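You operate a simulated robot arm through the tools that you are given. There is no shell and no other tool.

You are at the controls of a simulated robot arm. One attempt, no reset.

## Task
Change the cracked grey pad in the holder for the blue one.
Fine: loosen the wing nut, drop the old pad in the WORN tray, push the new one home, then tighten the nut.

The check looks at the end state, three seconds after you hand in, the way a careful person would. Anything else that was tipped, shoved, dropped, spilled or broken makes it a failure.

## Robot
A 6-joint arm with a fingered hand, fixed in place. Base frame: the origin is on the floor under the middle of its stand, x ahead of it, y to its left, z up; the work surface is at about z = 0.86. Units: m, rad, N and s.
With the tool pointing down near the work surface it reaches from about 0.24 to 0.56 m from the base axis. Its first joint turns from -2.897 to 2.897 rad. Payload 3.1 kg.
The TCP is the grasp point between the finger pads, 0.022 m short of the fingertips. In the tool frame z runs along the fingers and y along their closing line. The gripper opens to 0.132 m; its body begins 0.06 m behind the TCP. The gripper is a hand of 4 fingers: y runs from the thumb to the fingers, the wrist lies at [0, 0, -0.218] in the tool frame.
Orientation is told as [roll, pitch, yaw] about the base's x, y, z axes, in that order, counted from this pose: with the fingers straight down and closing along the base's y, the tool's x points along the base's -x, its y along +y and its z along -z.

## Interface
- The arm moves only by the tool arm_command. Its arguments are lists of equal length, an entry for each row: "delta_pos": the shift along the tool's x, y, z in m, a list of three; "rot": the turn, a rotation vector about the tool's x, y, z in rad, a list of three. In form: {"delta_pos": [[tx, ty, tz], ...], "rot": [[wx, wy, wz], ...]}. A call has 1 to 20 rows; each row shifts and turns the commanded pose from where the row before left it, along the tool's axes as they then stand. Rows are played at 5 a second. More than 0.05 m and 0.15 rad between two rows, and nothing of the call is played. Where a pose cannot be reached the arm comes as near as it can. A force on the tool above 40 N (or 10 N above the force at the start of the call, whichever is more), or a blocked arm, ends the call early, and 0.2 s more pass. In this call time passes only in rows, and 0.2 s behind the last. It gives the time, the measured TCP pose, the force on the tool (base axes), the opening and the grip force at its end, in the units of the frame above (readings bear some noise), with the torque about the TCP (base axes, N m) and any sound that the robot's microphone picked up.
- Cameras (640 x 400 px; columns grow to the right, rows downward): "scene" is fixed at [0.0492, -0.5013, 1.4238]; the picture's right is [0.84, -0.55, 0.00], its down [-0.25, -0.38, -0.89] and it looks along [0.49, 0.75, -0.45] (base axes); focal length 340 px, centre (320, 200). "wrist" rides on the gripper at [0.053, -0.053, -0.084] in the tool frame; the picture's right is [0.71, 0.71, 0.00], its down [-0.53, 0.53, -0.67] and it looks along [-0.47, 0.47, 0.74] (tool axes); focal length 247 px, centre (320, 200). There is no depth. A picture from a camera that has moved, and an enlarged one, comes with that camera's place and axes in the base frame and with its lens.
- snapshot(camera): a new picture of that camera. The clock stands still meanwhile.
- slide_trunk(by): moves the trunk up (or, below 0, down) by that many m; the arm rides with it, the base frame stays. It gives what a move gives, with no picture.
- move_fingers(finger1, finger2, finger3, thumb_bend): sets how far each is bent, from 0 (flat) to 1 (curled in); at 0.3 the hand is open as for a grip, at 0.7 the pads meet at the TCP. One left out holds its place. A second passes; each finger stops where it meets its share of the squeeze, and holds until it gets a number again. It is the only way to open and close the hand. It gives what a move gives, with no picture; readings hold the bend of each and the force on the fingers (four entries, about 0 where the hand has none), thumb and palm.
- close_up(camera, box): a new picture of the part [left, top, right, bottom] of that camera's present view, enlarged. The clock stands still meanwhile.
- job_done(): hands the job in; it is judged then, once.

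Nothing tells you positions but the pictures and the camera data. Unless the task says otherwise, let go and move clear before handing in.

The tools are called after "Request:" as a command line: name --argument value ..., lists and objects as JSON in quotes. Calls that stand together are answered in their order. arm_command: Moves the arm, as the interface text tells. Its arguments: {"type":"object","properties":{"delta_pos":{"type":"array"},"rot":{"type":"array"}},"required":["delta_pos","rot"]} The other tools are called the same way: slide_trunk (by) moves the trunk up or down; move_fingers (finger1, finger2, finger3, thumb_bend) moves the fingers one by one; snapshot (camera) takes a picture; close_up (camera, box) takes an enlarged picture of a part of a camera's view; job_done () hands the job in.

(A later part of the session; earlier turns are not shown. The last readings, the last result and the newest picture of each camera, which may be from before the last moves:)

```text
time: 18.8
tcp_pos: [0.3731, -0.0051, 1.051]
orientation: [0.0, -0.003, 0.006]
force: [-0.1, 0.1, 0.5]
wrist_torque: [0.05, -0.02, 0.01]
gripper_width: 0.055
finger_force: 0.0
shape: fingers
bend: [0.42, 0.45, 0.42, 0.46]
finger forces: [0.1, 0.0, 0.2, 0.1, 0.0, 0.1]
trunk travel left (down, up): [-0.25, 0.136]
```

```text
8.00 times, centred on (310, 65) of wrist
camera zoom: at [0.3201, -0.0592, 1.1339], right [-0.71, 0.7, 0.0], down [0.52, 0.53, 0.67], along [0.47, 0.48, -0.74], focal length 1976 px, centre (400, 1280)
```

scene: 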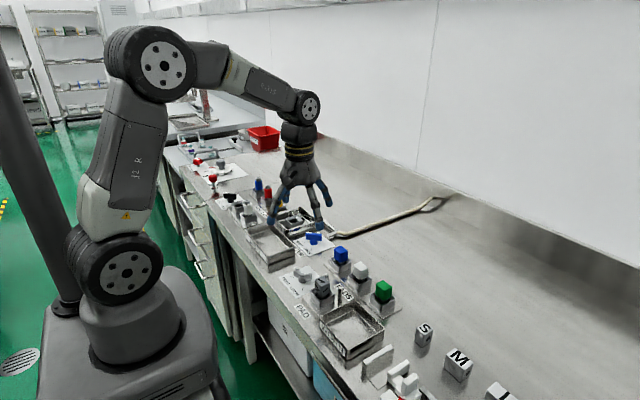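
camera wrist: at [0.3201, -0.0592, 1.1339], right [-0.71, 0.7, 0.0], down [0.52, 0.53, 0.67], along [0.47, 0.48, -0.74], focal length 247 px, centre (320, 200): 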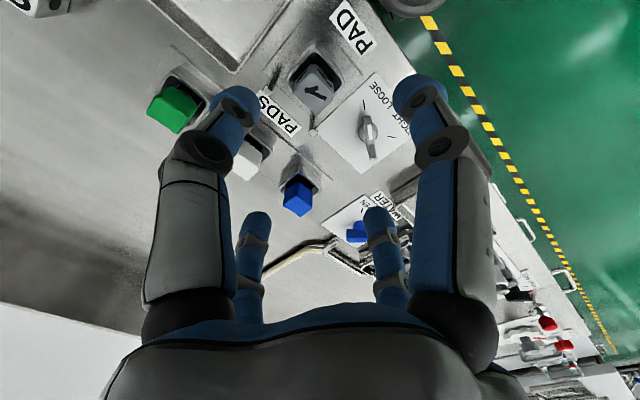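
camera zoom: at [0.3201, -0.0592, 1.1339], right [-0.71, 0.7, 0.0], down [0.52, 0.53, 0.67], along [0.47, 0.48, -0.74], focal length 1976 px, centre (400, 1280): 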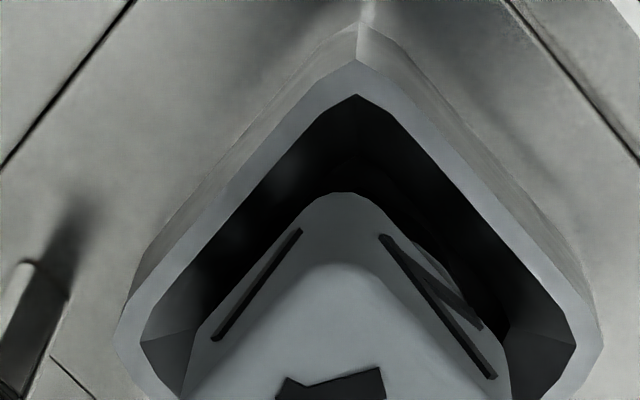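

The grey block runs roughly z 0.895–0.925 with the cup rim near 0.89, so gripping with the TCP near 0.92 keeps the tips above the rim and posts. I'll come down to 0.97 over it and re-check centring.

Request:
move_fingers --finger1 0.4 --finger2 0.4 --finger3 0.42 --thumb_bend 0.4

Request:
arm_command --delta_pos '[[0.001, -0.0075, 0.02], [0, 0, 0.02], [0, 0, 0.02], [0, 0, 0.02]]' --rot '[[0, 0, 0.005], [0, 0, 0], [0, 0, 0], [0, 0, 0]]'

Request:
snapshot --camera "wrist"

Request:
close_up --camera "wrist" --box '[240, 40, 400, 140]'

Request:
close_up --camera "scene" --box '[272, 230, 368, 290]'

```text
time: 19.8
tcp_pos: [0.3726, -0.0046, 1.0497]
orientation: [0.001, -0.001, 0.006]
force: [-0.7, -0.1, -0.1]
wrist_torque: [0.02, -0.01, 0.0]
gripper_width: 0.0644
finger_force: 0.1
shape: fingers
bend: [0.4, 0.4, 0.42, 0.4]
finger forces: [0.0, 0.0, 0.0, 0.0, 0.0, 0.1]
trunk travel left (down, up): [-0.25, 0.136]
```

```text
time: 20.8
tcp_pos: [0.373, -0.0119, 0.9698]
orientation: [-0.001, -0.003, 0.0]
force: [0.1, -0.2, 0.0]
wrist_torque: [-0.02, 0.02, -0.04]
gripper_width: 0.0644
finger_force: 0.1
shape: fingers
bend: [0.4, 0.4, 0.42, 0.4]
finger forces: [0.0, 0.0, 0.0, 0.1, 0.1, 0.1]
trunk travel left (down, up): [-0.25, 0.136]
```

```text
taken
camera wrist: at [0.3203, -0.0656, 1.0529], right [-0.71, 0.71, 0.0], down [0.52, 0.53, 0.67], along [0.47, 0.47, -0.74], focal length 247 px, centre (320, 200)
```

wrist: 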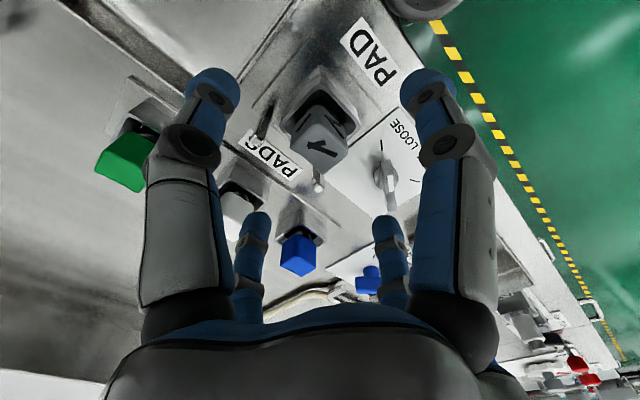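

```text
4.00 times, centred on (320, 90) of wrist
camera zoom: at [0.3203, -0.0656, 1.0529], right [-0.71, 0.71, 0.0], down [0.52, 0.53, 0.67], along [0.47, 0.47, -0.74], focal length 988 px, centre (320, 640)
```

zoom: 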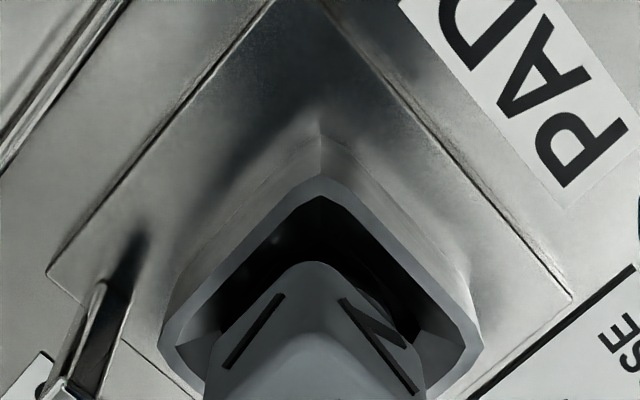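

```text
6.67 times, centred on (320, 260) of scene
camera zoom: at [0.0492, -0.5013, 1.4238], right [0.84, -0.55, 0.0], down [-0.25, -0.38, -0.89], along [0.49, 0.75, -0.45], focal length 2270 px, centre (320, -200)
```

zoom: 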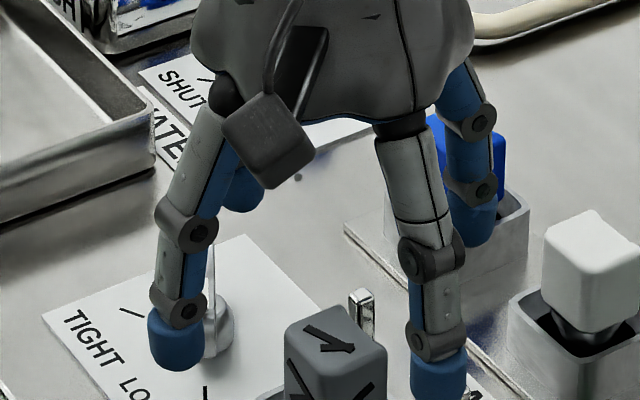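

The cup lies on the camera's centre column, so the sideways alignment is right. I'll look at the pad top to check the along-diagonal offset.

Request:
close_up --camera "wrist" --box '[256, 80, 384, 160]'

```text
5.00 times, centred on (320, 120) of wrist
camera zoom: at [0.3203, -0.0656, 1.0529], right [-0.71, 0.71, 0.0], down [0.52, 0.53, 0.67], along [0.47, 0.47, -0.74], focal length 1235 px, centre (320, 600)
```

zoom: 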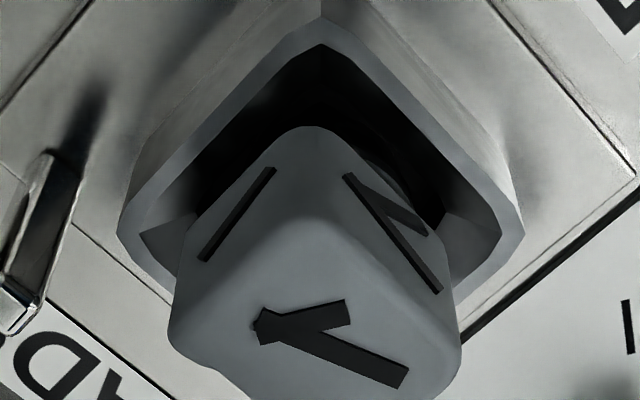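

The pad is centred within about 2 mm. I'll make that small correction, lower to z ≈ 0.924 and check before gripping.

Request:
arm_command --delta_pos '[[0.0008, -0.0016, 0.012], [0, 0, 0.012], [0, 0, 0.012], [0, 0, 0.01]]' --rot '[[0, 0, 0], [0, 0, 0], [0, 0, 0], [0, 0, 0]]'

Request:
snapshot --camera "wrist"

Request:
close_up --camera "scene" --box '[272, 240, 368, 300]'

```text
time: 21.8
tcp_pos: [0.3727, -0.0139, 0.9237]
orientation: [0.0, 0.0, -0.001]
force: [0.1, 0.0, -0.6]
wrist_torque: [-0.01, 0.0, -0.01]
gripper_width: 0.0644
finger_force: 0.2
shape: fingers
bend: [0.4, 0.4, 0.42, 0.4]
finger forces: [0.0, 0.0, 0.0, 0.0, 0.0, 0.0]
trunk travel left (down, up): [-0.25, 0.136]
```

```text
taken
camera wrist: at [0.3193, -0.0676, 1.0069], right [-0.71, 0.71, 0.0], down [0.52, 0.53, 0.67], along [0.47, 0.47, -0.74], focal length 247 px, centre (320, 200)
```

wrist: 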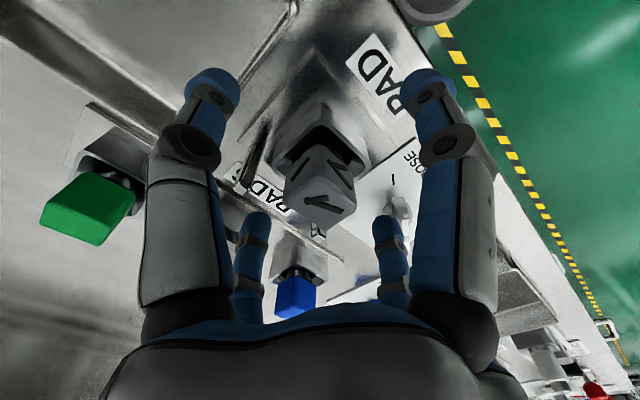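

```text
6.67 times, centred on (320, 270) of scene
camera zoom: at [0.0492, -0.5013, 1.4238], right [0.84, -0.55, 0.0], down [-0.25, -0.38, -0.89], along [0.49, 0.75, -0.45], focal length 2270 px, centre (320, -267)
```

zoom: 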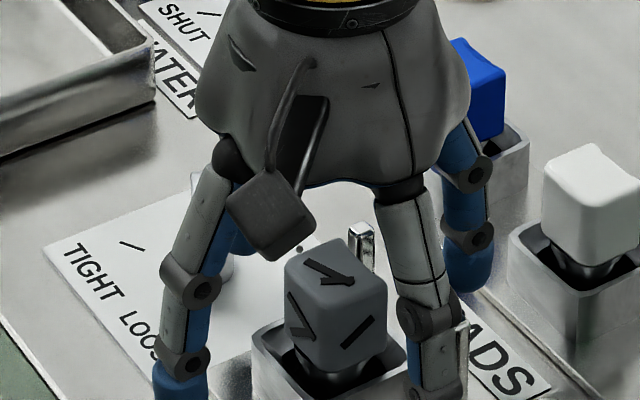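

The pad's top is right at TCP height (z ≈ 0.925). I'll go 5 mm lower and close thumb and finger2 on it.

Request:
arm_command --delta_pos '[[0, 0, 0.005]]' --rot '[[0, 0, 0]]'

Request:
move_fingers --finger2 0.62 --thumb_bend 0.62

Request:
snapshot --camera "wrist"

Request:
close_up --camera "scene" --box '[272, 250, 368, 310]'

```text
time: 22.2
tcp_pos: [0.3742, -0.0127, 0.9187]
orientation: [0.0, -0.004, 0.001]
force: [-0.4, 0.2, -0.1]
wrist_torque: [0.0, 0.01, -0.02]
gripper_width: 0.0643
finger_force: 0.0
shape: fingers
bend: [0.4, 0.4, 0.42, 0.4]
finger forces: [0.0, 0.0, 0.0, 0.0, 0.0, 0.0]
trunk travel left (down, up): [-0.25, 0.136]
```

```text
time: 23.2
tcp_pos: [0.3724, -0.0137, 0.9178]
orientation: [-0.001, -0.002, 0.001]
force: [0.8, 2.1, 0.5]
wrist_torque: [0.05, 0.02, 0.03]
gripper_width: 0.0443
finger_force: 1.7
shape: fingers
bend: [0.4, 0.59, 0.42, 0.62]
finger forces: [0.1, 1.9, 0.1, 0.0, 0.0, 0.0]
trunk travel left (down, up): [-0.25, 0.136]
```

```text
taken
camera wrist: at [0.3193, -0.0674, 1.0025], right [-0.71, 0.71, 0.0], down [0.52, 0.53, 0.67], along [0.47, 0.47, -0.74], focal length 247 px, centre (320, 200)
```

wrist: 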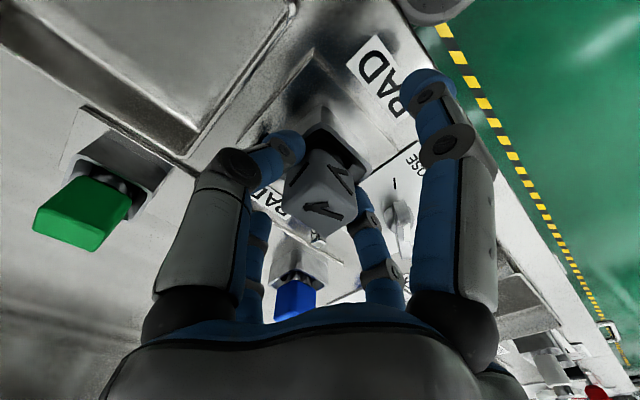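

```text
6.67 times, centred on (320, 280) of scene
camera zoom: at [0.0492, -0.5013, 1.4238], right [0.84, -0.55, 0.0], down [-0.25, -0.38, -0.89], along [0.49, 0.75, -0.45], focal length 2270 px, centre (320, -333)
```

zoom: 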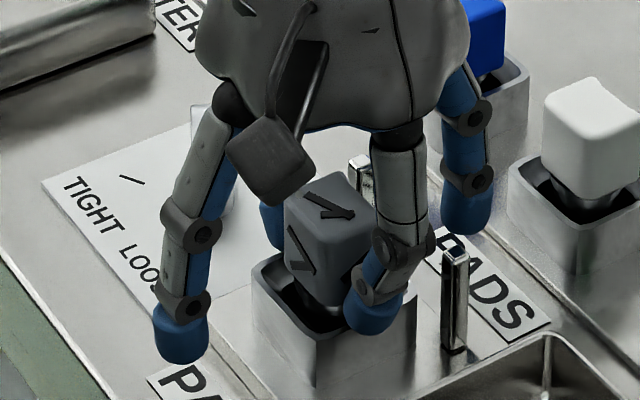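

finger2 has touched first; I'll close further so the thumb meets the pad as well.

Request:
move_fingers --finger2 0.7 --thumb_bend 0.7

Request:
snapshot --camera "wrist"

```text
time: 24.2
tcp_pos: [0.3728, -0.0136, 0.92]
orientation: [0.0, -0.002, 0.0]
force: [0.3, -0.4, -0.4]
wrist_torque: [0.01, 0.01, 0.01]
gripper_width: 0.0434
finger_force: 6.9
shape: fingers
bend: [0.4, 0.6, 0.42, 0.65]
finger forces: [0.0, 7.1, 0.0, 0.0, 6.6, 0.0]
trunk travel left (down, up): [-0.25, 0.136]
```

```text
taken
camera wrist: at [0.3193, -0.0677, 1.0025], right [-0.71, 0.71, 0.0], down [0.52, 0.53, 0.67], along [0.47, 0.47, -0.74], focal length 247 px, centre (320, 200)
```

wrist: 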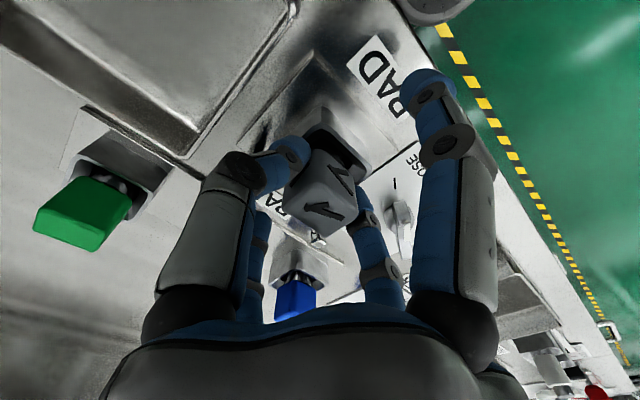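

The grip is balanced at about 7 N. I'll bring fingers 1 and 3 in for stability.

Request:
move_fingers --finger1 0.66 --finger3 0.66

Request:
snapshot --camera "wrist"

Request:
close_up --camera "scene" --box '[272, 250, 368, 310]'

```text
time: 25.2
tcp_pos: [0.373, -0.0139, 0.9203]
orientation: [0.0, -0.001, 0.0]
force: [0.4, 0.2, 0.2]
wrist_torque: [0.03, -0.05, -0.02]
gripper_width: 0.0075
finger_force: 8.5
shape: fingers
bend: [0.64, 0.6, 0.62, 0.65]
finger forces: [1.5, 7.1, 2.9, 0.0, 6.6, 0.0]
trunk travel left (down, up): [-0.25, 0.136]
```

```text
taken
camera wrist: at [0.3195, -0.0676, 1.0025], right [-0.71, 0.71, 0.0], down [0.52, 0.53, 0.67], along [0.47, 0.47, -0.74], focal length 247 px, centre (320, 200)
```

wrist: 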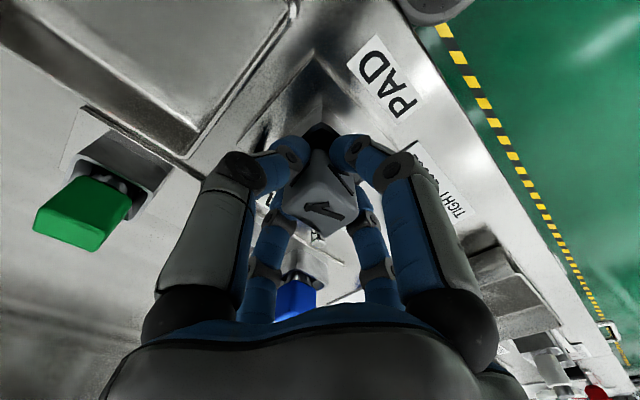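

```text
6.67 times, centred on (320, 280) of scene
camera zoom: at [0.0492, -0.5013, 1.4238], right [0.84, -0.55, 0.0], down [-0.25, -0.38, -0.89], along [0.49, 0.75, -0.45], focal length 2270 px, centre (320, -333)
```

zoom: 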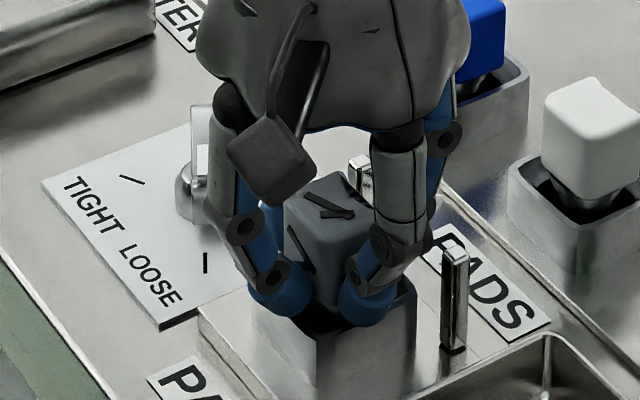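

Four fingers hold the grey pad. I'll lift slowly and watch the force.

Request:
arm_command --delta_pos '[[0, 0, -0.003], [0, 0, -0.004], [0, 0, -0.005], [0, 0, -0.006], [0, 0, -0.008]]' --rot '[[0, 0, 0], [0, 0, 0], [0, 0, 0], [0, 0, 0], [0, 0, 0]]'

Request:
snapshot --camera "wrist"

Request:
close_up --camera "scene" --box '[272, 240, 368, 300]'

```text
time: 26.4
tcp_pos: [0.3714, -0.0127, 0.945]
orientation: [0.001, -0.002, 0.001]
force: [-0.1, 0.1, 0.1]
wrist_torque: [-0.06, 0.0, -0.03]
gripper_width: 0.0077
finger_force: 8.6
shape: fingers
bend: [0.64, 0.61, 0.62, 0.65]
finger forces: [1.4, 6.8, 2.9, 0.0, 6.6, 0.0]
trunk travel left (down, up): [-0.25, 0.136]
```

```text
taken
camera wrist: at [0.3184, -0.0676, 1.0286], right [-0.71, 0.71, 0.0], down [0.52, 0.53, 0.67], along [0.47, 0.47, -0.74], focal length 247 px, centre (320, 200)
```

wrist: 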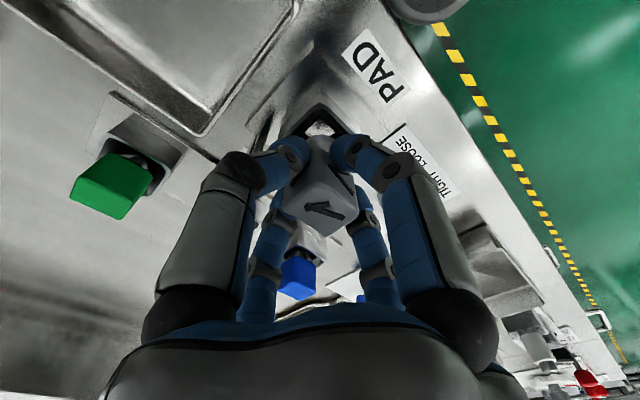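

```text
6.67 times, centred on (320, 270) of scene
camera zoom: at [0.0492, -0.5013, 1.4238], right [0.84, -0.55, 0.0], down [-0.25, -0.38, -0.89], along [0.49, 0.75, -0.45], focal length 2270 px, centre (320, -267)
```

zoom: 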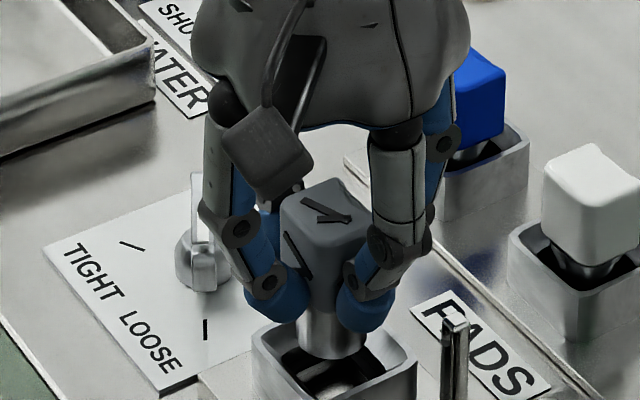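

The pad comes out with its round stem. I'll raise it higher and look at the tray and the empty socket.

Request:
arm_command --delta_pos '[[0, 0, -0.015], [0, 0, -0.02], [0, 0, -0.02], [0, 0, -0.02], [0, 0, -0.02]]' --rot '[[0, 0, 0], [0, 0, 0], [0, 0, 0], [0, 0, 0], [0, 0, 0]]'

Request:
snapshot --camera "wrist"

Request:
close_up --camera "scene" --box '[272, 230, 400, 310]'

Request:
close_up --camera "wrist" --box '[160, 0, 352, 120]'

```text
time: 27.6
tcp_pos: [0.3713, -0.0125, 1.0408]
orientation: [0.0, -0.001, 0.0]
force: [1.0, -0.5, -0.9]
wrist_torque: [-0.01, -0.01, -0.02]
gripper_width: 0.0075
finger_force: 8.2
shape: fingers
bend: [0.64, 0.61, 0.62, 0.65]
finger forces: [1.4, 6.8, 2.8, 0.0, 6.7, 0.0]
trunk travel left (down, up): [-0.25, 0.136]
```

```text
taken
camera wrist: at [0.3186, -0.0678, 1.1234], right [-0.71, 0.71, 0.0], down [0.52, 0.53, 0.67], along [0.47, 0.47, -0.74], focal length 247 px, centre (320, 200)
```

wrist: 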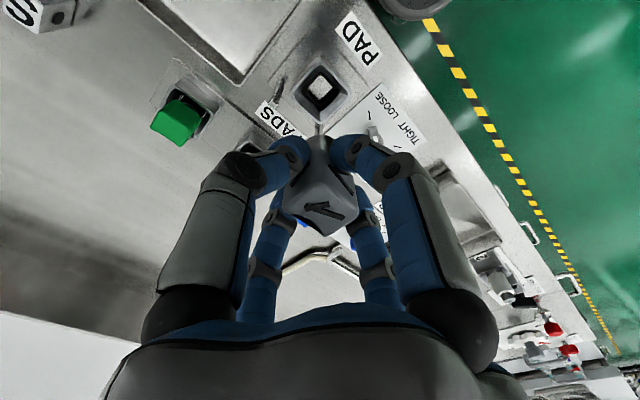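

```text
5.00 times, centred on (336, 270) of scene
camera zoom: at [0.0492, -0.5013, 1.4238], right [0.84, -0.55, 0.0], down [-0.25, -0.38, -0.89], along [0.49, 0.75, -0.45], focal length 1702 px, centre (240, -150)
```

zoom: 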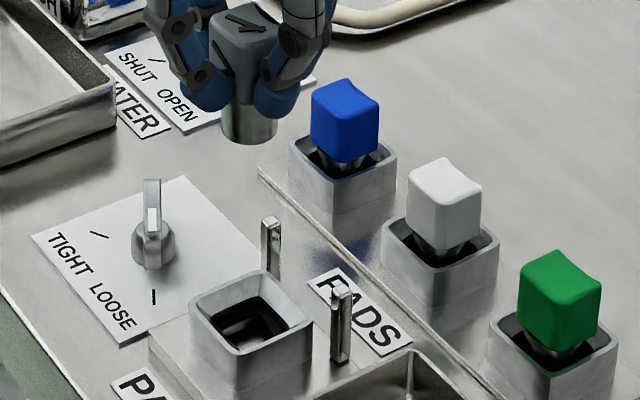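

```text
3.33 times, centred on (256, 60) of wrist
camera zoom: at [0.3186, -0.0678, 1.1234], right [-0.71, 0.71, 0.0], down [0.52, 0.53, 0.67], along [0.47, 0.47, -0.74], focal length 823 px, centre (533, 667)
```

zoom: 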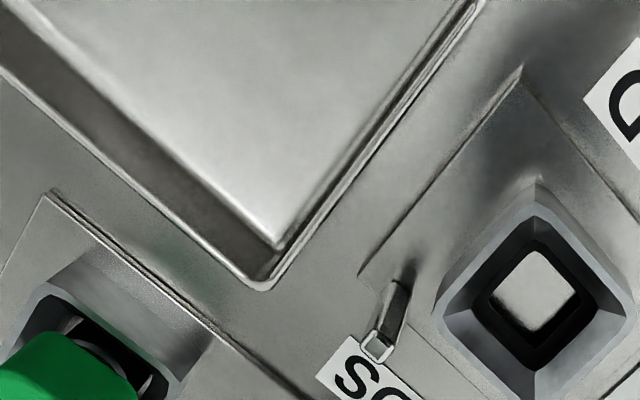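

The pad is free (stem about 5 cm below the TCP). The WORN tray spans roughly x 0.332–0.422, y −0.164 to −0.068, rim z ≈ 0.885; I'll carry the pad over its centre.

Request:
arm_command --delta_pos '[[-0.0019, -0.0345, 0], [-0.0019, -0.0345, 0], [-0.0019, -0.0345, 0]]' --rot '[[0, 0, 0], [0, 0, 0], [0, 0, 0]]'

Request:
snapshot --camera "wrist"

Request:
close_up --camera "scene" --box '[290, 220, 450, 320]'

Request:
close_up --camera "scene" --box '[300, 280, 428, 360]'

```text
time: 28.4
tcp_pos: [0.3772, -0.1182, 1.0401]
orientation: [0.001, 0.0, 0.003]
force: [-0.1, 0.4, -0.7]
wrist_torque: [-0.03, 0.0, -0.01]
gripper_width: 0.008
finger_force: 8.9
shape: fingers
bend: [0.64, 0.61, 0.62, 0.65]
finger forces: [1.4, 6.8, 2.7, 0.1, 6.7, 0.0]
trunk travel left (down, up): [-0.25, 0.136]
```

```text
taken
camera wrist: at [0.3244, -0.1734, 1.1234], right [-0.71, 0.71, 0.0], down [0.52, 0.53, 0.67], along [0.47, 0.47, -0.74], focal length 247 px, centre (320, 200)
```

wrist: 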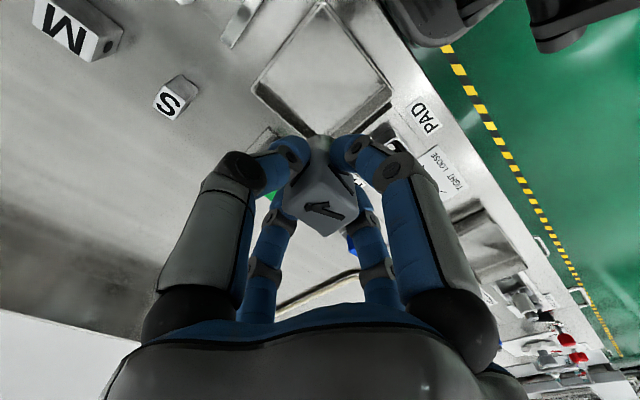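

```text
4.00 times, centred on (370, 270) of scene
camera zoom: at [0.0492, -0.5013, 1.4238], right [0.84, -0.55, 0.0], down [-0.25, -0.38, -0.89], along [0.49, 0.75, -0.45], focal length 1362 px, centre (120, -80)
```

zoom: 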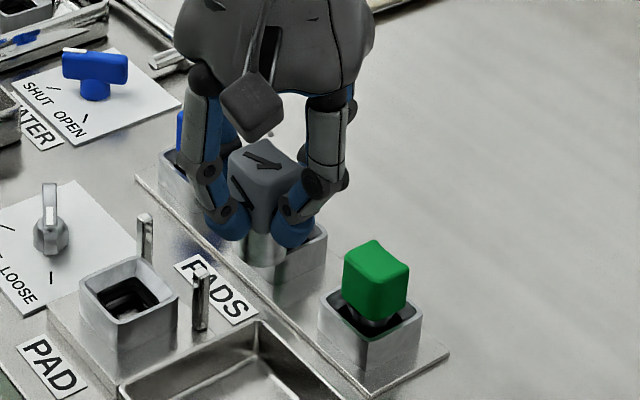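

```text
5.00 times, centred on (364, 320) of scene
camera zoom: at [0.0492, -0.5013, 1.4238], right [0.84, -0.55, 0.0], down [-0.25, -0.38, -0.89], along [0.49, 0.75, -0.45], focal length 1702 px, centre (100, -400)
```

zoom: 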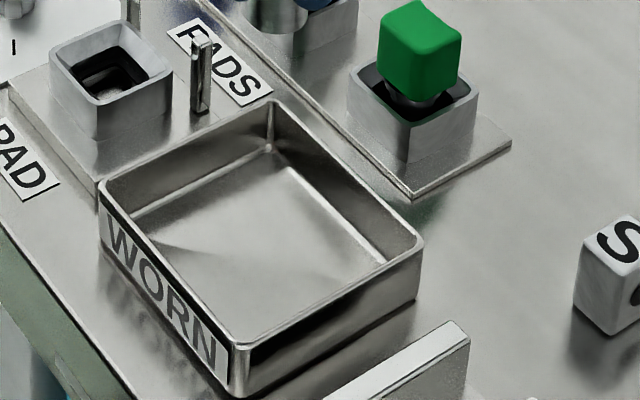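

The tray's centre is right under the pad. I'll lower in stages until the stem nearly touches the tray floor.

Request:
arm_command --delta_pos '[[0, 0, 0.025], [0, 0, 0.025], [0, 0, 0.025], [0, 0, 0.02], [0, 0, 0.015]]' --rot '[[0, 0, 0], [0, 0, 0], [0, 0, 0], [0, 0, 0], [0, 0, 0]]'

Request:
snapshot --camera "wrist"

Request:
close_up --camera "scene" --box '[300, 260, 428, 340]'

```text
time: 29.6
tcp_pos: [0.3784, -0.1172, 0.9298]
orientation: [0.0, -0.004, -0.001]
force: [0.0, -0.2, -0.7]
wrist_torque: [0.01, 0.01, 0.02]
gripper_width: 0.0078
finger_force: 8.7
shape: fingers
bend: [0.64, 0.61, 0.62, 0.65]
finger forces: [1.3, 6.8, 2.9, 0.0, 6.7, 0.0]
trunk travel left (down, up): [-0.25, 0.136]
```

```text
taken
camera wrist: at [0.325, -0.1712, 1.0133], right [-0.71, 0.71, 0.0], down [0.52, 0.53, 0.67], along [0.47, 0.47, -0.74], focal length 247 px, centre (320, 200)
```

wrist: 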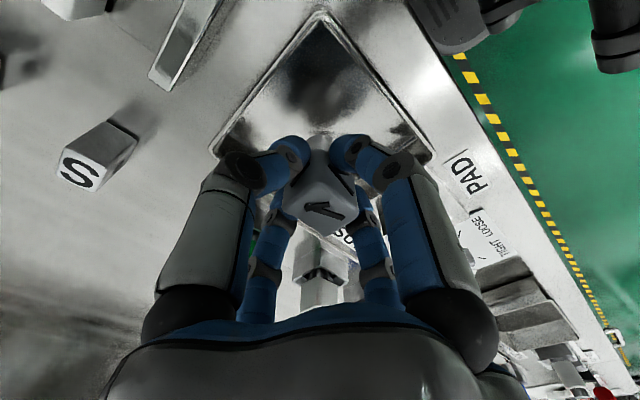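

```text
5.00 times, centred on (364, 300) of scene
camera zoom: at [0.0492, -0.5013, 1.4238], right [0.84, -0.55, 0.0], down [-0.25, -0.38, -0.89], along [0.49, 0.75, -0.45], focal length 1702 px, centre (100, -300)
```

zoom: 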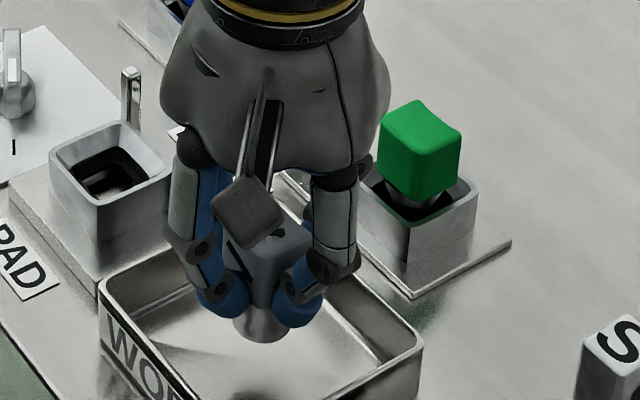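

I'll lower another 8 mm in small steps and watch for contact with the tray floor.

Request:
arm_command --delta_pos '[[0, 0, 0.002], [0, 0, 0.002], [0, 0, 0.002], [0, 0, 0.002]]' --rot '[[0, 0, 0], [0, 0, 0], [0, 0, 0], [0, 0, 0]]'

Request:
close_up --camera "scene" --box '[310, 280, 390, 330]'

```text
time: 30.6
tcp_pos: [0.3787, -0.1167, 0.9214]
orientation: [-0.001, -0.003, -0.001]
force: [-0.4, 0.1, -0.2]
wrist_torque: [0.02, 0.03, -0.03]
gripper_width: 0.0079
finger_force: 9.6
shape: fingers
bend: [0.64, 0.61, 0.62, 0.65]
finger forces: [1.3, 6.8, 2.8, 0.0, 6.7, 0.0]
trunk travel left (down, up): [-0.25, 0.136]
```

```text
8.00 times, centred on (350, 305) of scene
camera zoom: at [0.0492, -0.5013, 1.4238], right [0.84, -0.55, 0.0], down [-0.25, -0.38, -0.89], along [0.49, 0.75, -0.45], focal length 2724 px, centre (80, -640)
```

zoom: 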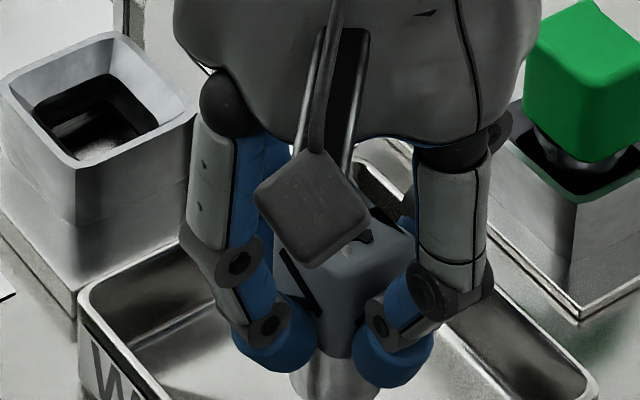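

Request:
arm_command --delta_pos '[[0, 0, 0.0015], [0, 0, 0.0015]]' --rot '[[0, 0, 0], [0, 0, 0]]'

Request:
close_up --camera "scene" --box '[310, 300, 390, 350]'

```text
time: 31.2
tcp_pos: [0.377, -0.1166, 0.9205]
orientation: [0.001, -0.004, 0.002]
force: [0.1, -0.6, -0.9]
wrist_torque: [0.03, 0.0, 0.04]
gripper_width: 0.0077
finger_force: 9.3
shape: fingers
bend: [0.64, 0.61, 0.62, 0.65]
finger forces: [1.3, 6.7, 2.8, 0.0, 6.7, 0.1]
trunk travel left (down, up): [-0.25, 0.136]
```

```text
8.00 times, centred on (350, 325) of scene
camera zoom: at [0.0492, -0.5013, 1.4238], right [0.84, -0.55, 0.0], down [-0.25, -0.38, -0.89], along [0.49, 0.75, -0.45], focal length 2724 px, centre (80, -800)
```

zoom: 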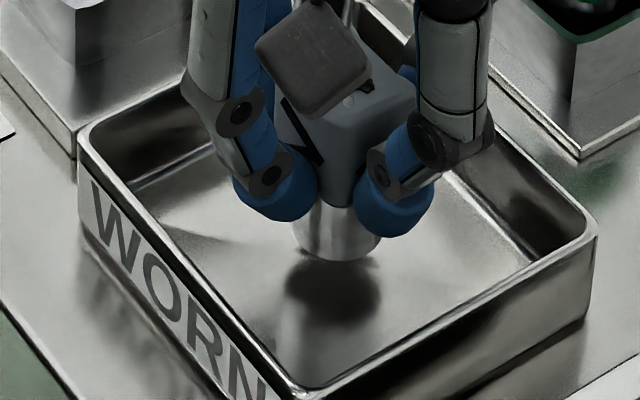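

There's still a gap of several mm beneath the stem (from its reflection). I'll lower a bit more.

Request:
arm_command --delta_pos '[[0, 0, 0.0015], [0, 0, 0.0015], [0, 0, 0.001]]' --rot '[[0, 0, 0], [0, 0, 0], [0, 0, 0]]'

Request:
close_up --camera "scene" --box '[310, 300, 390, 350]'

```text
time: 32.0
tcp_pos: [0.3785, -0.1171, 0.9155]
orientation: [-0.002, -0.003, 0.0]
force: [0.0, 0.4, -1.0]
wrist_torque: [0.03, 0.0, -0.02]
gripper_width: 0.0076
finger_force: 8.8
shape: fingers
bend: [0.64, 0.61, 0.62, 0.65]
finger forces: [1.4, 6.8, 2.8, 0.0, 6.7, 0.1]
trunk travel left (down, up): [-0.25, 0.136]
```

```text
8.00 times, centred on (350, 325) of scene
camera zoom: at [0.0492, -0.5013, 1.4238], right [0.84, -0.55, 0.0], down [-0.25, -0.38, -0.89], along [0.49, 0.75, -0.45], focal length 2724 px, centre (80, -800)
```

zoom: 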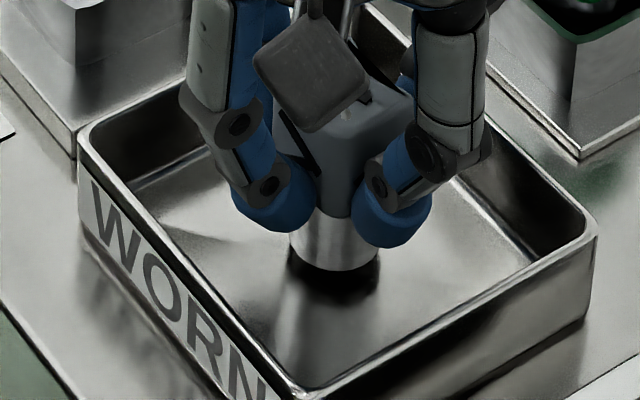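

Close to the floor now. Another 3 mm in 1 mm steps.

Request:
arm_command --delta_pos '[[0, 0, 0.001], [0, 0, 0.001], [0, 0, 0.001]]' --rot '[[0, 0, 0], [0, 0, 0], [0, 0, 0]]'

Request:
close_up --camera "scene" --box '[310, 300, 390, 350]'

```text
time: 32.8
tcp_pos: [0.378, -0.1173, 0.9128]
orientation: [0.0, -0.003, 0.001]
force: [0.5, -0.5, 3.6]
wrist_torque: [0.04, 0.03, -0.01]
gripper_width: 0.0079
finger_force: 9.8
shape: fingers
bend: [0.64, 0.61, 0.62, 0.65]
finger forces: [1.5, 7.1, 3.0, 0.1, 7.2, 0.0]
trunk travel left (down, up): [-0.25, 0.136]
```

```text
8.00 times, centred on (350, 325) of scene
camera zoom: at [0.0492, -0.5013, 1.4238], right [0.84, -0.55, 0.0], down [-0.25, -0.38, -0.89], along [0.49, 0.75, -0.45], focal length 2724 px, centre (80, -800)
```

zoom: 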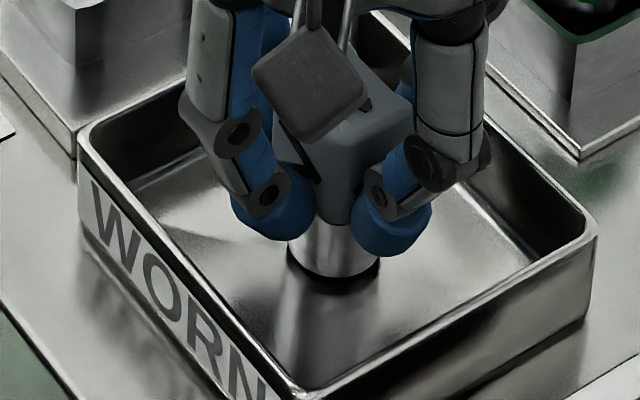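

The stem stands on the tray floor (3.6 N). I'll release gently: first fingers 1 and 3, then thumb and finger2 together, only as wide as needed.

Request:
move_fingers --finger1 0.54 --finger3 0.54

Request:
move_fingers --finger2 0.52 --thumb_bend 0.56

Request:
snapshot --camera "wrist"

Request:
close_up --camera "scene" --box '[310, 290, 390, 340]'

```text
time: 33.8
tcp_pos: [0.3778, -0.1172, 0.9127]
orientation: [0.0, -0.004, -0.001]
force: [-0.7, -0.6, 2.8]
wrist_torque: [0.02, 0.01, -0.01]
gripper_width: 0.0213
finger_force: 7.6
shape: fingers
bend: [0.54, 0.61, 0.54, 0.65]
finger forces: [0.0, 7.2, 0.0, 0.0, 7.7, 0.0]
trunk travel left (down, up): [-0.25, 0.136]
```

```text
time: 34.8
tcp_pos: [0.3778, -0.1167, 0.9122]
orientation: [0.0, -0.002, 0.0]
force: [0.3, -0.5, -0.4]
wrist_torque: [0.03, 0.01, 0.01]
gripper_width: 0.0284
finger_force: 0.1
shape: fingers
bend: [0.54, 0.52, 0.54, 0.56]
finger forces: [0.0, 0.1, 0.0, 0.1, 0.0, 0.0]
trunk travel left (down, up): [-0.25, 0.136]
```

```text
taken
camera wrist: at [0.3245, -0.1711, 0.9956], right [-0.71, 0.71, 0.0], down [0.52, 0.53, 0.67], along [0.47, 0.47, -0.74], focal length 247 px, centre (320, 200)
```

wrist: 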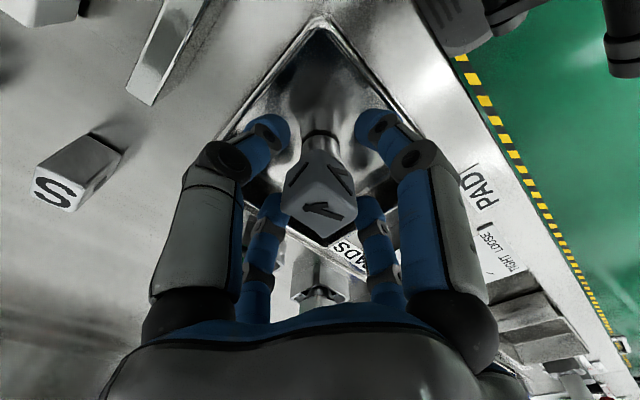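

```text
8.00 times, centred on (350, 315) of scene
camera zoom: at [0.0492, -0.5013, 1.4238], right [0.84, -0.55, 0.0], down [-0.25, -0.38, -0.89], along [0.49, 0.75, -0.45], focal length 2724 px, centre (80, -720)
```

zoom: 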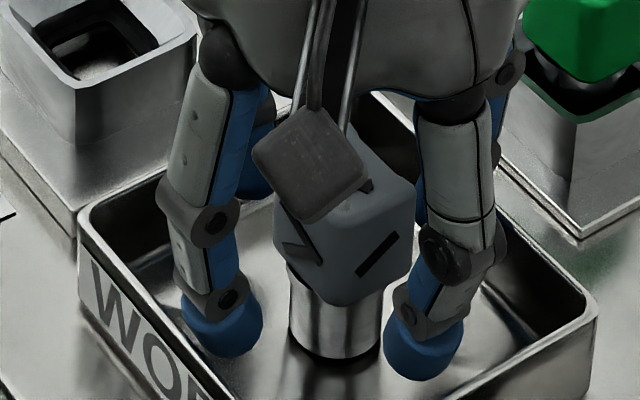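

The grey pad stands upright in the tray, free of the fingers. I'll lift straight up and away.

Request:
arm_command --delta_pos '[[0, 0, -0.005], [0, 0, -0.01], [0, 0, -0.015], [0, 0, -0.02], [0, 0, -0.025], [0, 0, -0.03]]' --rot '[[0, 0, 0], [0, 0, 0], [0, 0, 0], [0, 0, 0], [0, 0, 0], [0, 0, 0]]'

Request:
snapshot --camera "wrist"

Request:
close_up --camera "scene" --box '[290, 240, 450, 340]'

```text
time: 36.2
tcp_pos: [0.377, -0.1168, 1.0163]
orientation: [0.0, -0.005, 0.0]
force: [0.0, 0.3, 0.6]
wrist_torque: [0.0, 0.02, 0.0]
gripper_width: 0.0284
finger_force: 0.1
shape: fingers
bend: [0.54, 0.52, 0.54, 0.56]
finger forces: [0.1, 0.0, 0.1, 0.0, 0.0, 0.1]
trunk travel left (down, up): [-0.25, 0.136]
```

```text
taken
camera wrist: at [0.3242, -0.1709, 1.1007], right [-0.71, 0.71, 0.0], down [0.52, 0.53, 0.67], along [0.47, 0.47, -0.74], focal length 247 px, centre (320, 200)
```

wrist: 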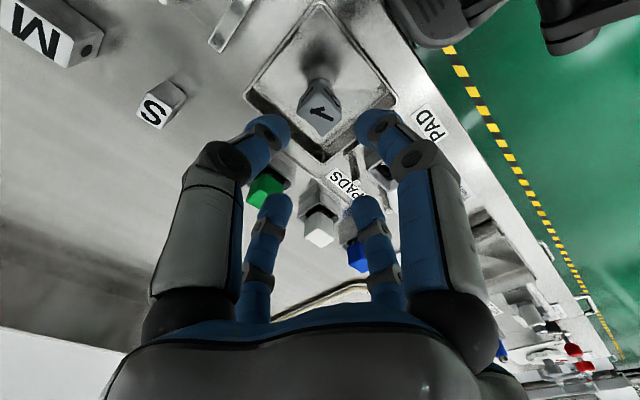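

```text
4.00 times, centred on (370, 290) of scene
camera zoom: at [0.0492, -0.5013, 1.4238], right [0.84, -0.55, 0.0], down [-0.25, -0.38, -0.89], along [0.49, 0.75, -0.45], focal length 1362 px, centre (120, -160)
```

zoom: 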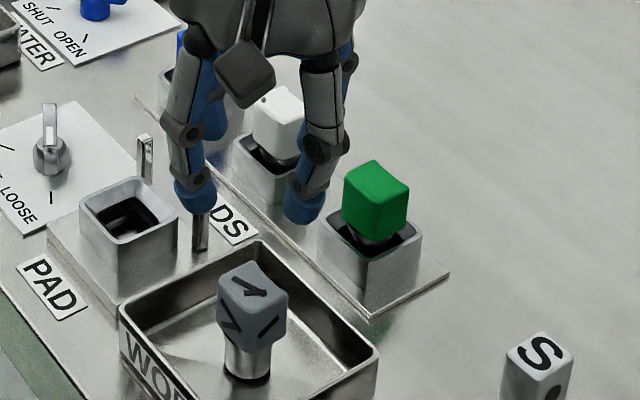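

The old pad stands well inside the WORN tray. Next I'll go over to the blue pad in the rack near (0.468, 0.047).

Request:
arm_command --delta_pos '[[0, 0, -0.02], [-0.0182, 0.0326, 0], [-0.0182, 0.0326, 0], [-0.0182, 0.0326, 0], [-0.0182, 0.0326, 0], [-0.0182, 0.0326, 0]]' --rot '[[0, 0, 0], [0, 0, 0], [0, 0, 0], [0, 0, 0], [0, 0, 0], [0, 0, 0]]'

Request:
move_fingers --finger1 0.4 --finger2 0.4 --finger3 0.4 --thumb_bend 0.4

Request:
snapshot --camera "wrist"

Request:
close_up --camera "wrist" --box '[240, 20, 400, 120]'

```text
time: 37.6
tcp_pos: [0.4705, 0.0464, 1.0368]
orientation: [-0.002, -0.002, 0.0]
force: [0.4, 0.4, 0.9]
wrist_torque: [0.0, 0.01, 0.0]
gripper_width: 0.0284
finger_force: 0.0
shape: fingers
bend: [0.54, 0.52, 0.54, 0.56]
finger forces: [0.0, 0.0, 0.1, 0.0, 0.1, 0.0]
trunk travel left (down, up): [-0.25, 0.136]
```

```text
time: 38.6
tcp_pos: [0.4694, 0.0458, 1.0381]
orientation: [0.0, -0.002, 0.0]
force: [0.4, 0.4, 0.3]
wrist_torque: [0.0, -0.01, -0.01]
gripper_width: 0.0643
finger_force: 0.0
shape: fingers
bend: [0.4, 0.4, 0.4, 0.4]
finger forces: [0.1, 0.0, 0.1, 0.0, 0.1, 0.0]
trunk travel left (down, up): [-0.25, 0.136]
```

```text
taken
camera wrist: at [0.4162, -0.0084, 1.1208], right [-0.71, 0.71, 0.0], down [0.52, 0.53, 0.67], along [0.47, 0.47, -0.74], focal length 247 px, centre (320, 200)
```

wrist: 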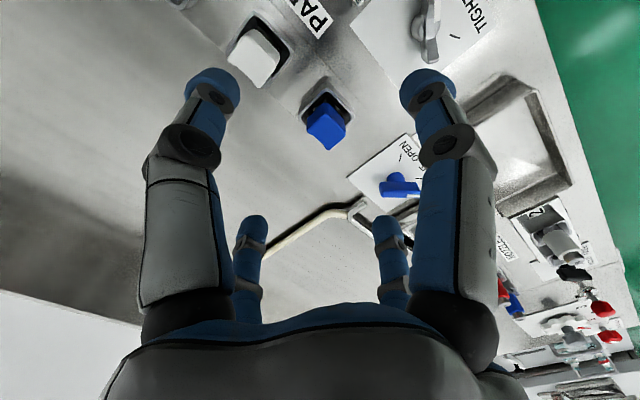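

```text
4.00 times, centred on (320, 70) of wrist
camera zoom: at [0.4162, -0.0084, 1.1208], right [-0.71, 0.71, 0.0], down [0.52, 0.53, 0.67], along [0.47, 0.47, -0.74], focal length 988 px, centre (320, 720)
```

zoom: 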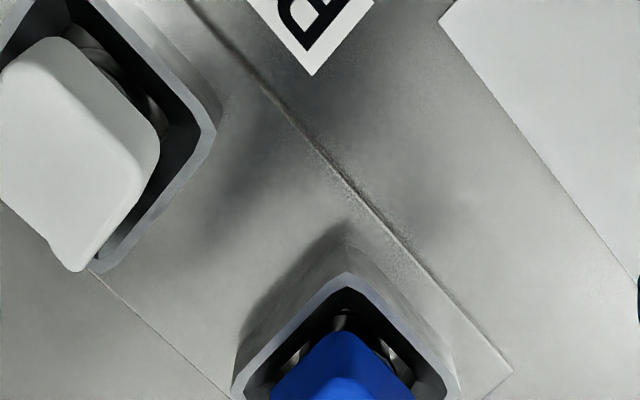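

Request:
close_up --camera "wrist" --box '[256, 70, 384, 150]'

Request:
close_up --camera "scene" --box '[310, 210, 390, 260]'

```text
5.00 times, centred on (320, 110) of wrist
camera zoom: at [0.4162, -0.0084, 1.1208], right [-0.71, 0.71, 0.0], down [0.52, 0.53, 0.67], along [0.47, 0.47, -0.74], focal length 1235 px, centre (320, 650)
```

zoom: 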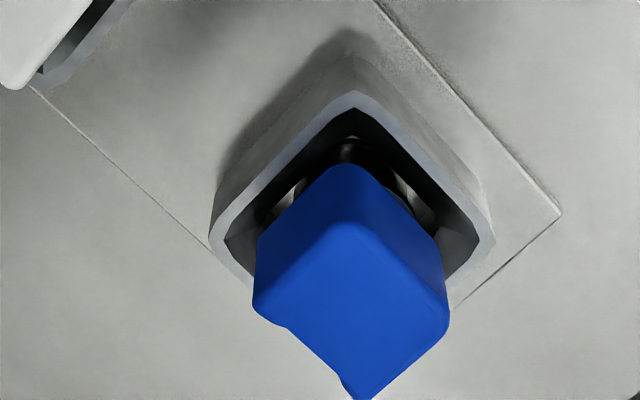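

```text
8.00 times, centred on (350, 235) of scene
camera zoom: at [0.0492, -0.5013, 1.4238], right [0.84, -0.55, 0.0], down [-0.25, -0.38, -0.89], along [0.49, 0.75, -0.45], focal length 2724 px, centre (80, -80)
```

zoom: 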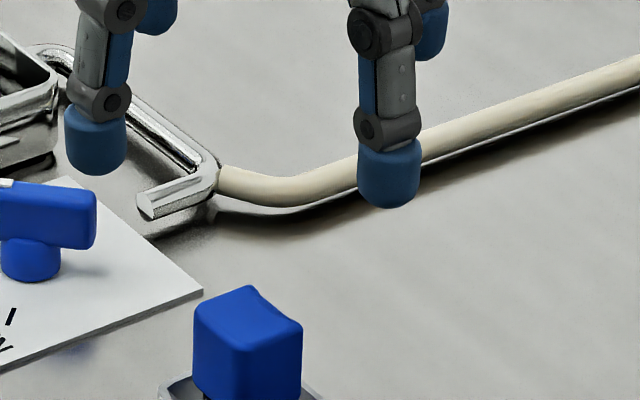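

The blue pad works out at about (0.481, 0.064), top z ≈ 0.92. I'll shift over it and come down to z ≈ 0.97.

Request:
arm_command --delta_pos '[[-0.0115, 0.018, 0], [0, 0, 0.02], [0, 0, 0.02], [0, 0, 0.02], [0, 0, 0.008]]' --rot '[[0, 0, 0], [0, 0, 0], [0, 0, 0], [0, 0, 0], [0, 0, 0]]'

Request:
snapshot --camera "wrist"

Request:
close_up --camera "wrist" --box '[256, 80, 384, 160]'

Request:
close_up --camera "scene" --box '[290, 200, 418, 280]'

```text
time: 39.8
tcp_pos: [0.4794, 0.0636, 0.9692]
orientation: [0.001, -0.003, 0.001]
force: [0.9, 0.3, -0.2]
wrist_torque: [-0.01, 0.04, -0.03]
gripper_width: 0.0642
finger_force: 0.0
shape: fingers
bend: [0.4, 0.4, 0.4, 0.4]
finger forces: [0.1, 0.0, 0.1, 0.1, 0.0, 0.0]
trunk travel left (down, up): [-0.25, 0.136]
```

```text
taken
camera wrist: at [0.4268, 0.01, 1.0521], right [-0.71, 0.71, 0.0], down [0.52, 0.53, 0.67], along [0.47, 0.47, -0.74], focal length 247 px, centre (320, 200)
```

wrist: 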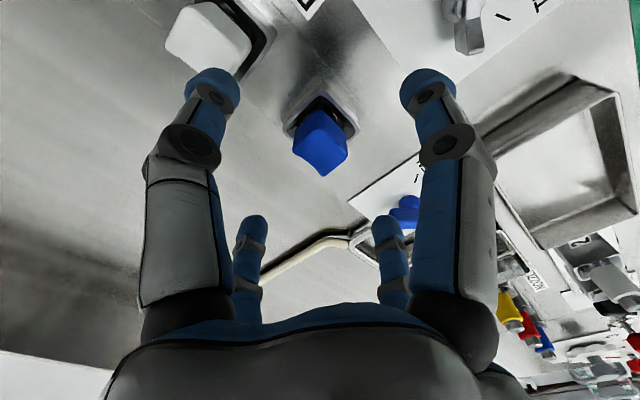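

```text
5.00 times, centred on (320, 120) of wrist
camera zoom: at [0.4268, 0.01, 1.0521], right [-0.71, 0.71, 0.0], down [0.52, 0.53, 0.67], along [0.47, 0.47, -0.74], focal length 1235 px, centre (320, 600)
```

zoom: 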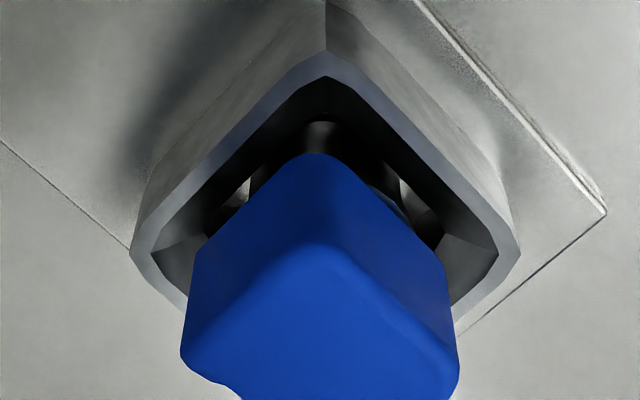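

```text
5.00 times, centred on (354, 240) of scene
camera zoom: at [0.0492, -0.5013, 1.4238], right [0.84, -0.55, 0.0], down [-0.25, -0.38, -0.89], along [0.49, 0.75, -0.45], focal length 1702 px, centre (150, 0)
```

zoom: 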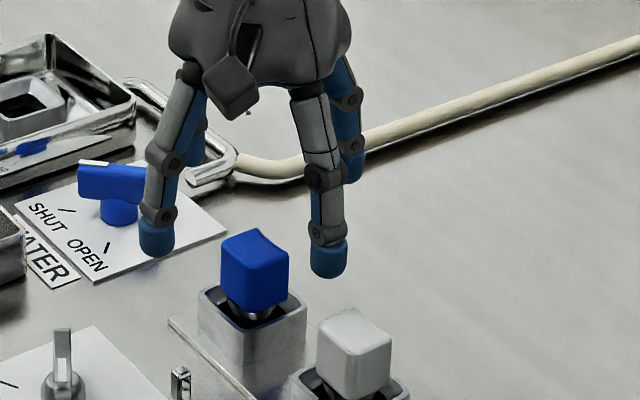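

Nearly centred; I'll correct by about 2 mm and descend to z ≈ 0.925 for a last check.

Request:
arm_command --delta_pos '[[-0.0015, 0.0014, 0.012], [0, 0, 0.012], [0, 0, 0.012], [0, 0, 0.008]]' --rot '[[0, 0, 0], [0, 0, 0], [0, 0, 0], [0, 0, 0]]'

Request:
snapshot --camera "wrist"

Request:
close_up --camera "scene" --box '[300, 215, 396, 275]'

```text
time: 40.6
tcp_pos: [0.4852, 0.0673, 0.942]
orientation: [0.001, -0.019, 0.002]
force: [-8.1, 5.0, 23.0]
wrist_torque: [-1.38, 0.33, -0.56]
gripper_width: 0.0668
finger_force: 11.7
shape: fingers
bend: [0.4, 0.4, 0.4, 0.4]
finger forces: [0.0, 0.1, 0.0, 0.0, 23.6, 0.0]
trunk travel left (down, up): [-0.25, 0.136]
stopped in row 4: the force on the tool passed its limit at 48 N (the readings are from after the stop); the commanded pose is now the measured one
```

```text
taken
camera wrist: at [0.4303, 0.0129, 1.0254], right [-0.71, 0.71, -0.01], down [0.51, 0.53, 0.68], along [0.49, 0.47, -0.73], focal length 247 px, centre (320, 200)
```

wrist: 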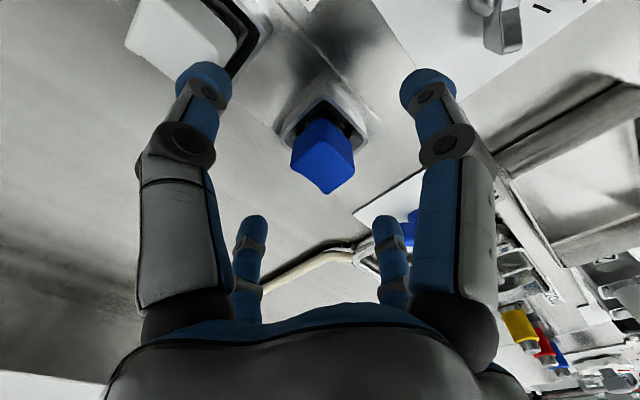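

```text
6.67 times, centred on (348, 245) of scene
camera zoom: at [0.0492, -0.5013, 1.4238], right [0.84, -0.55, 0.0], down [-0.25, -0.38, -0.89], along [0.49, 0.75, -0.45], focal length 2270 px, centre (133, -100)
```

zoom: 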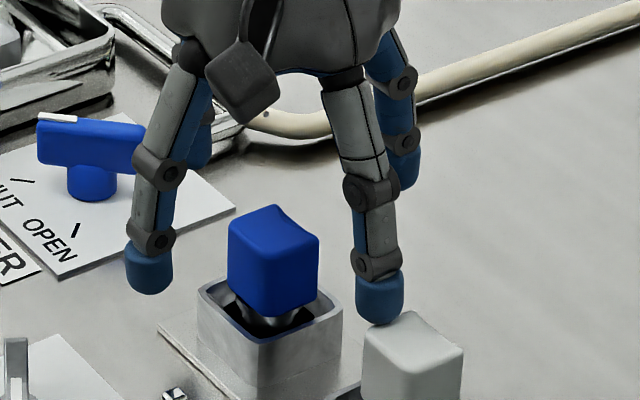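

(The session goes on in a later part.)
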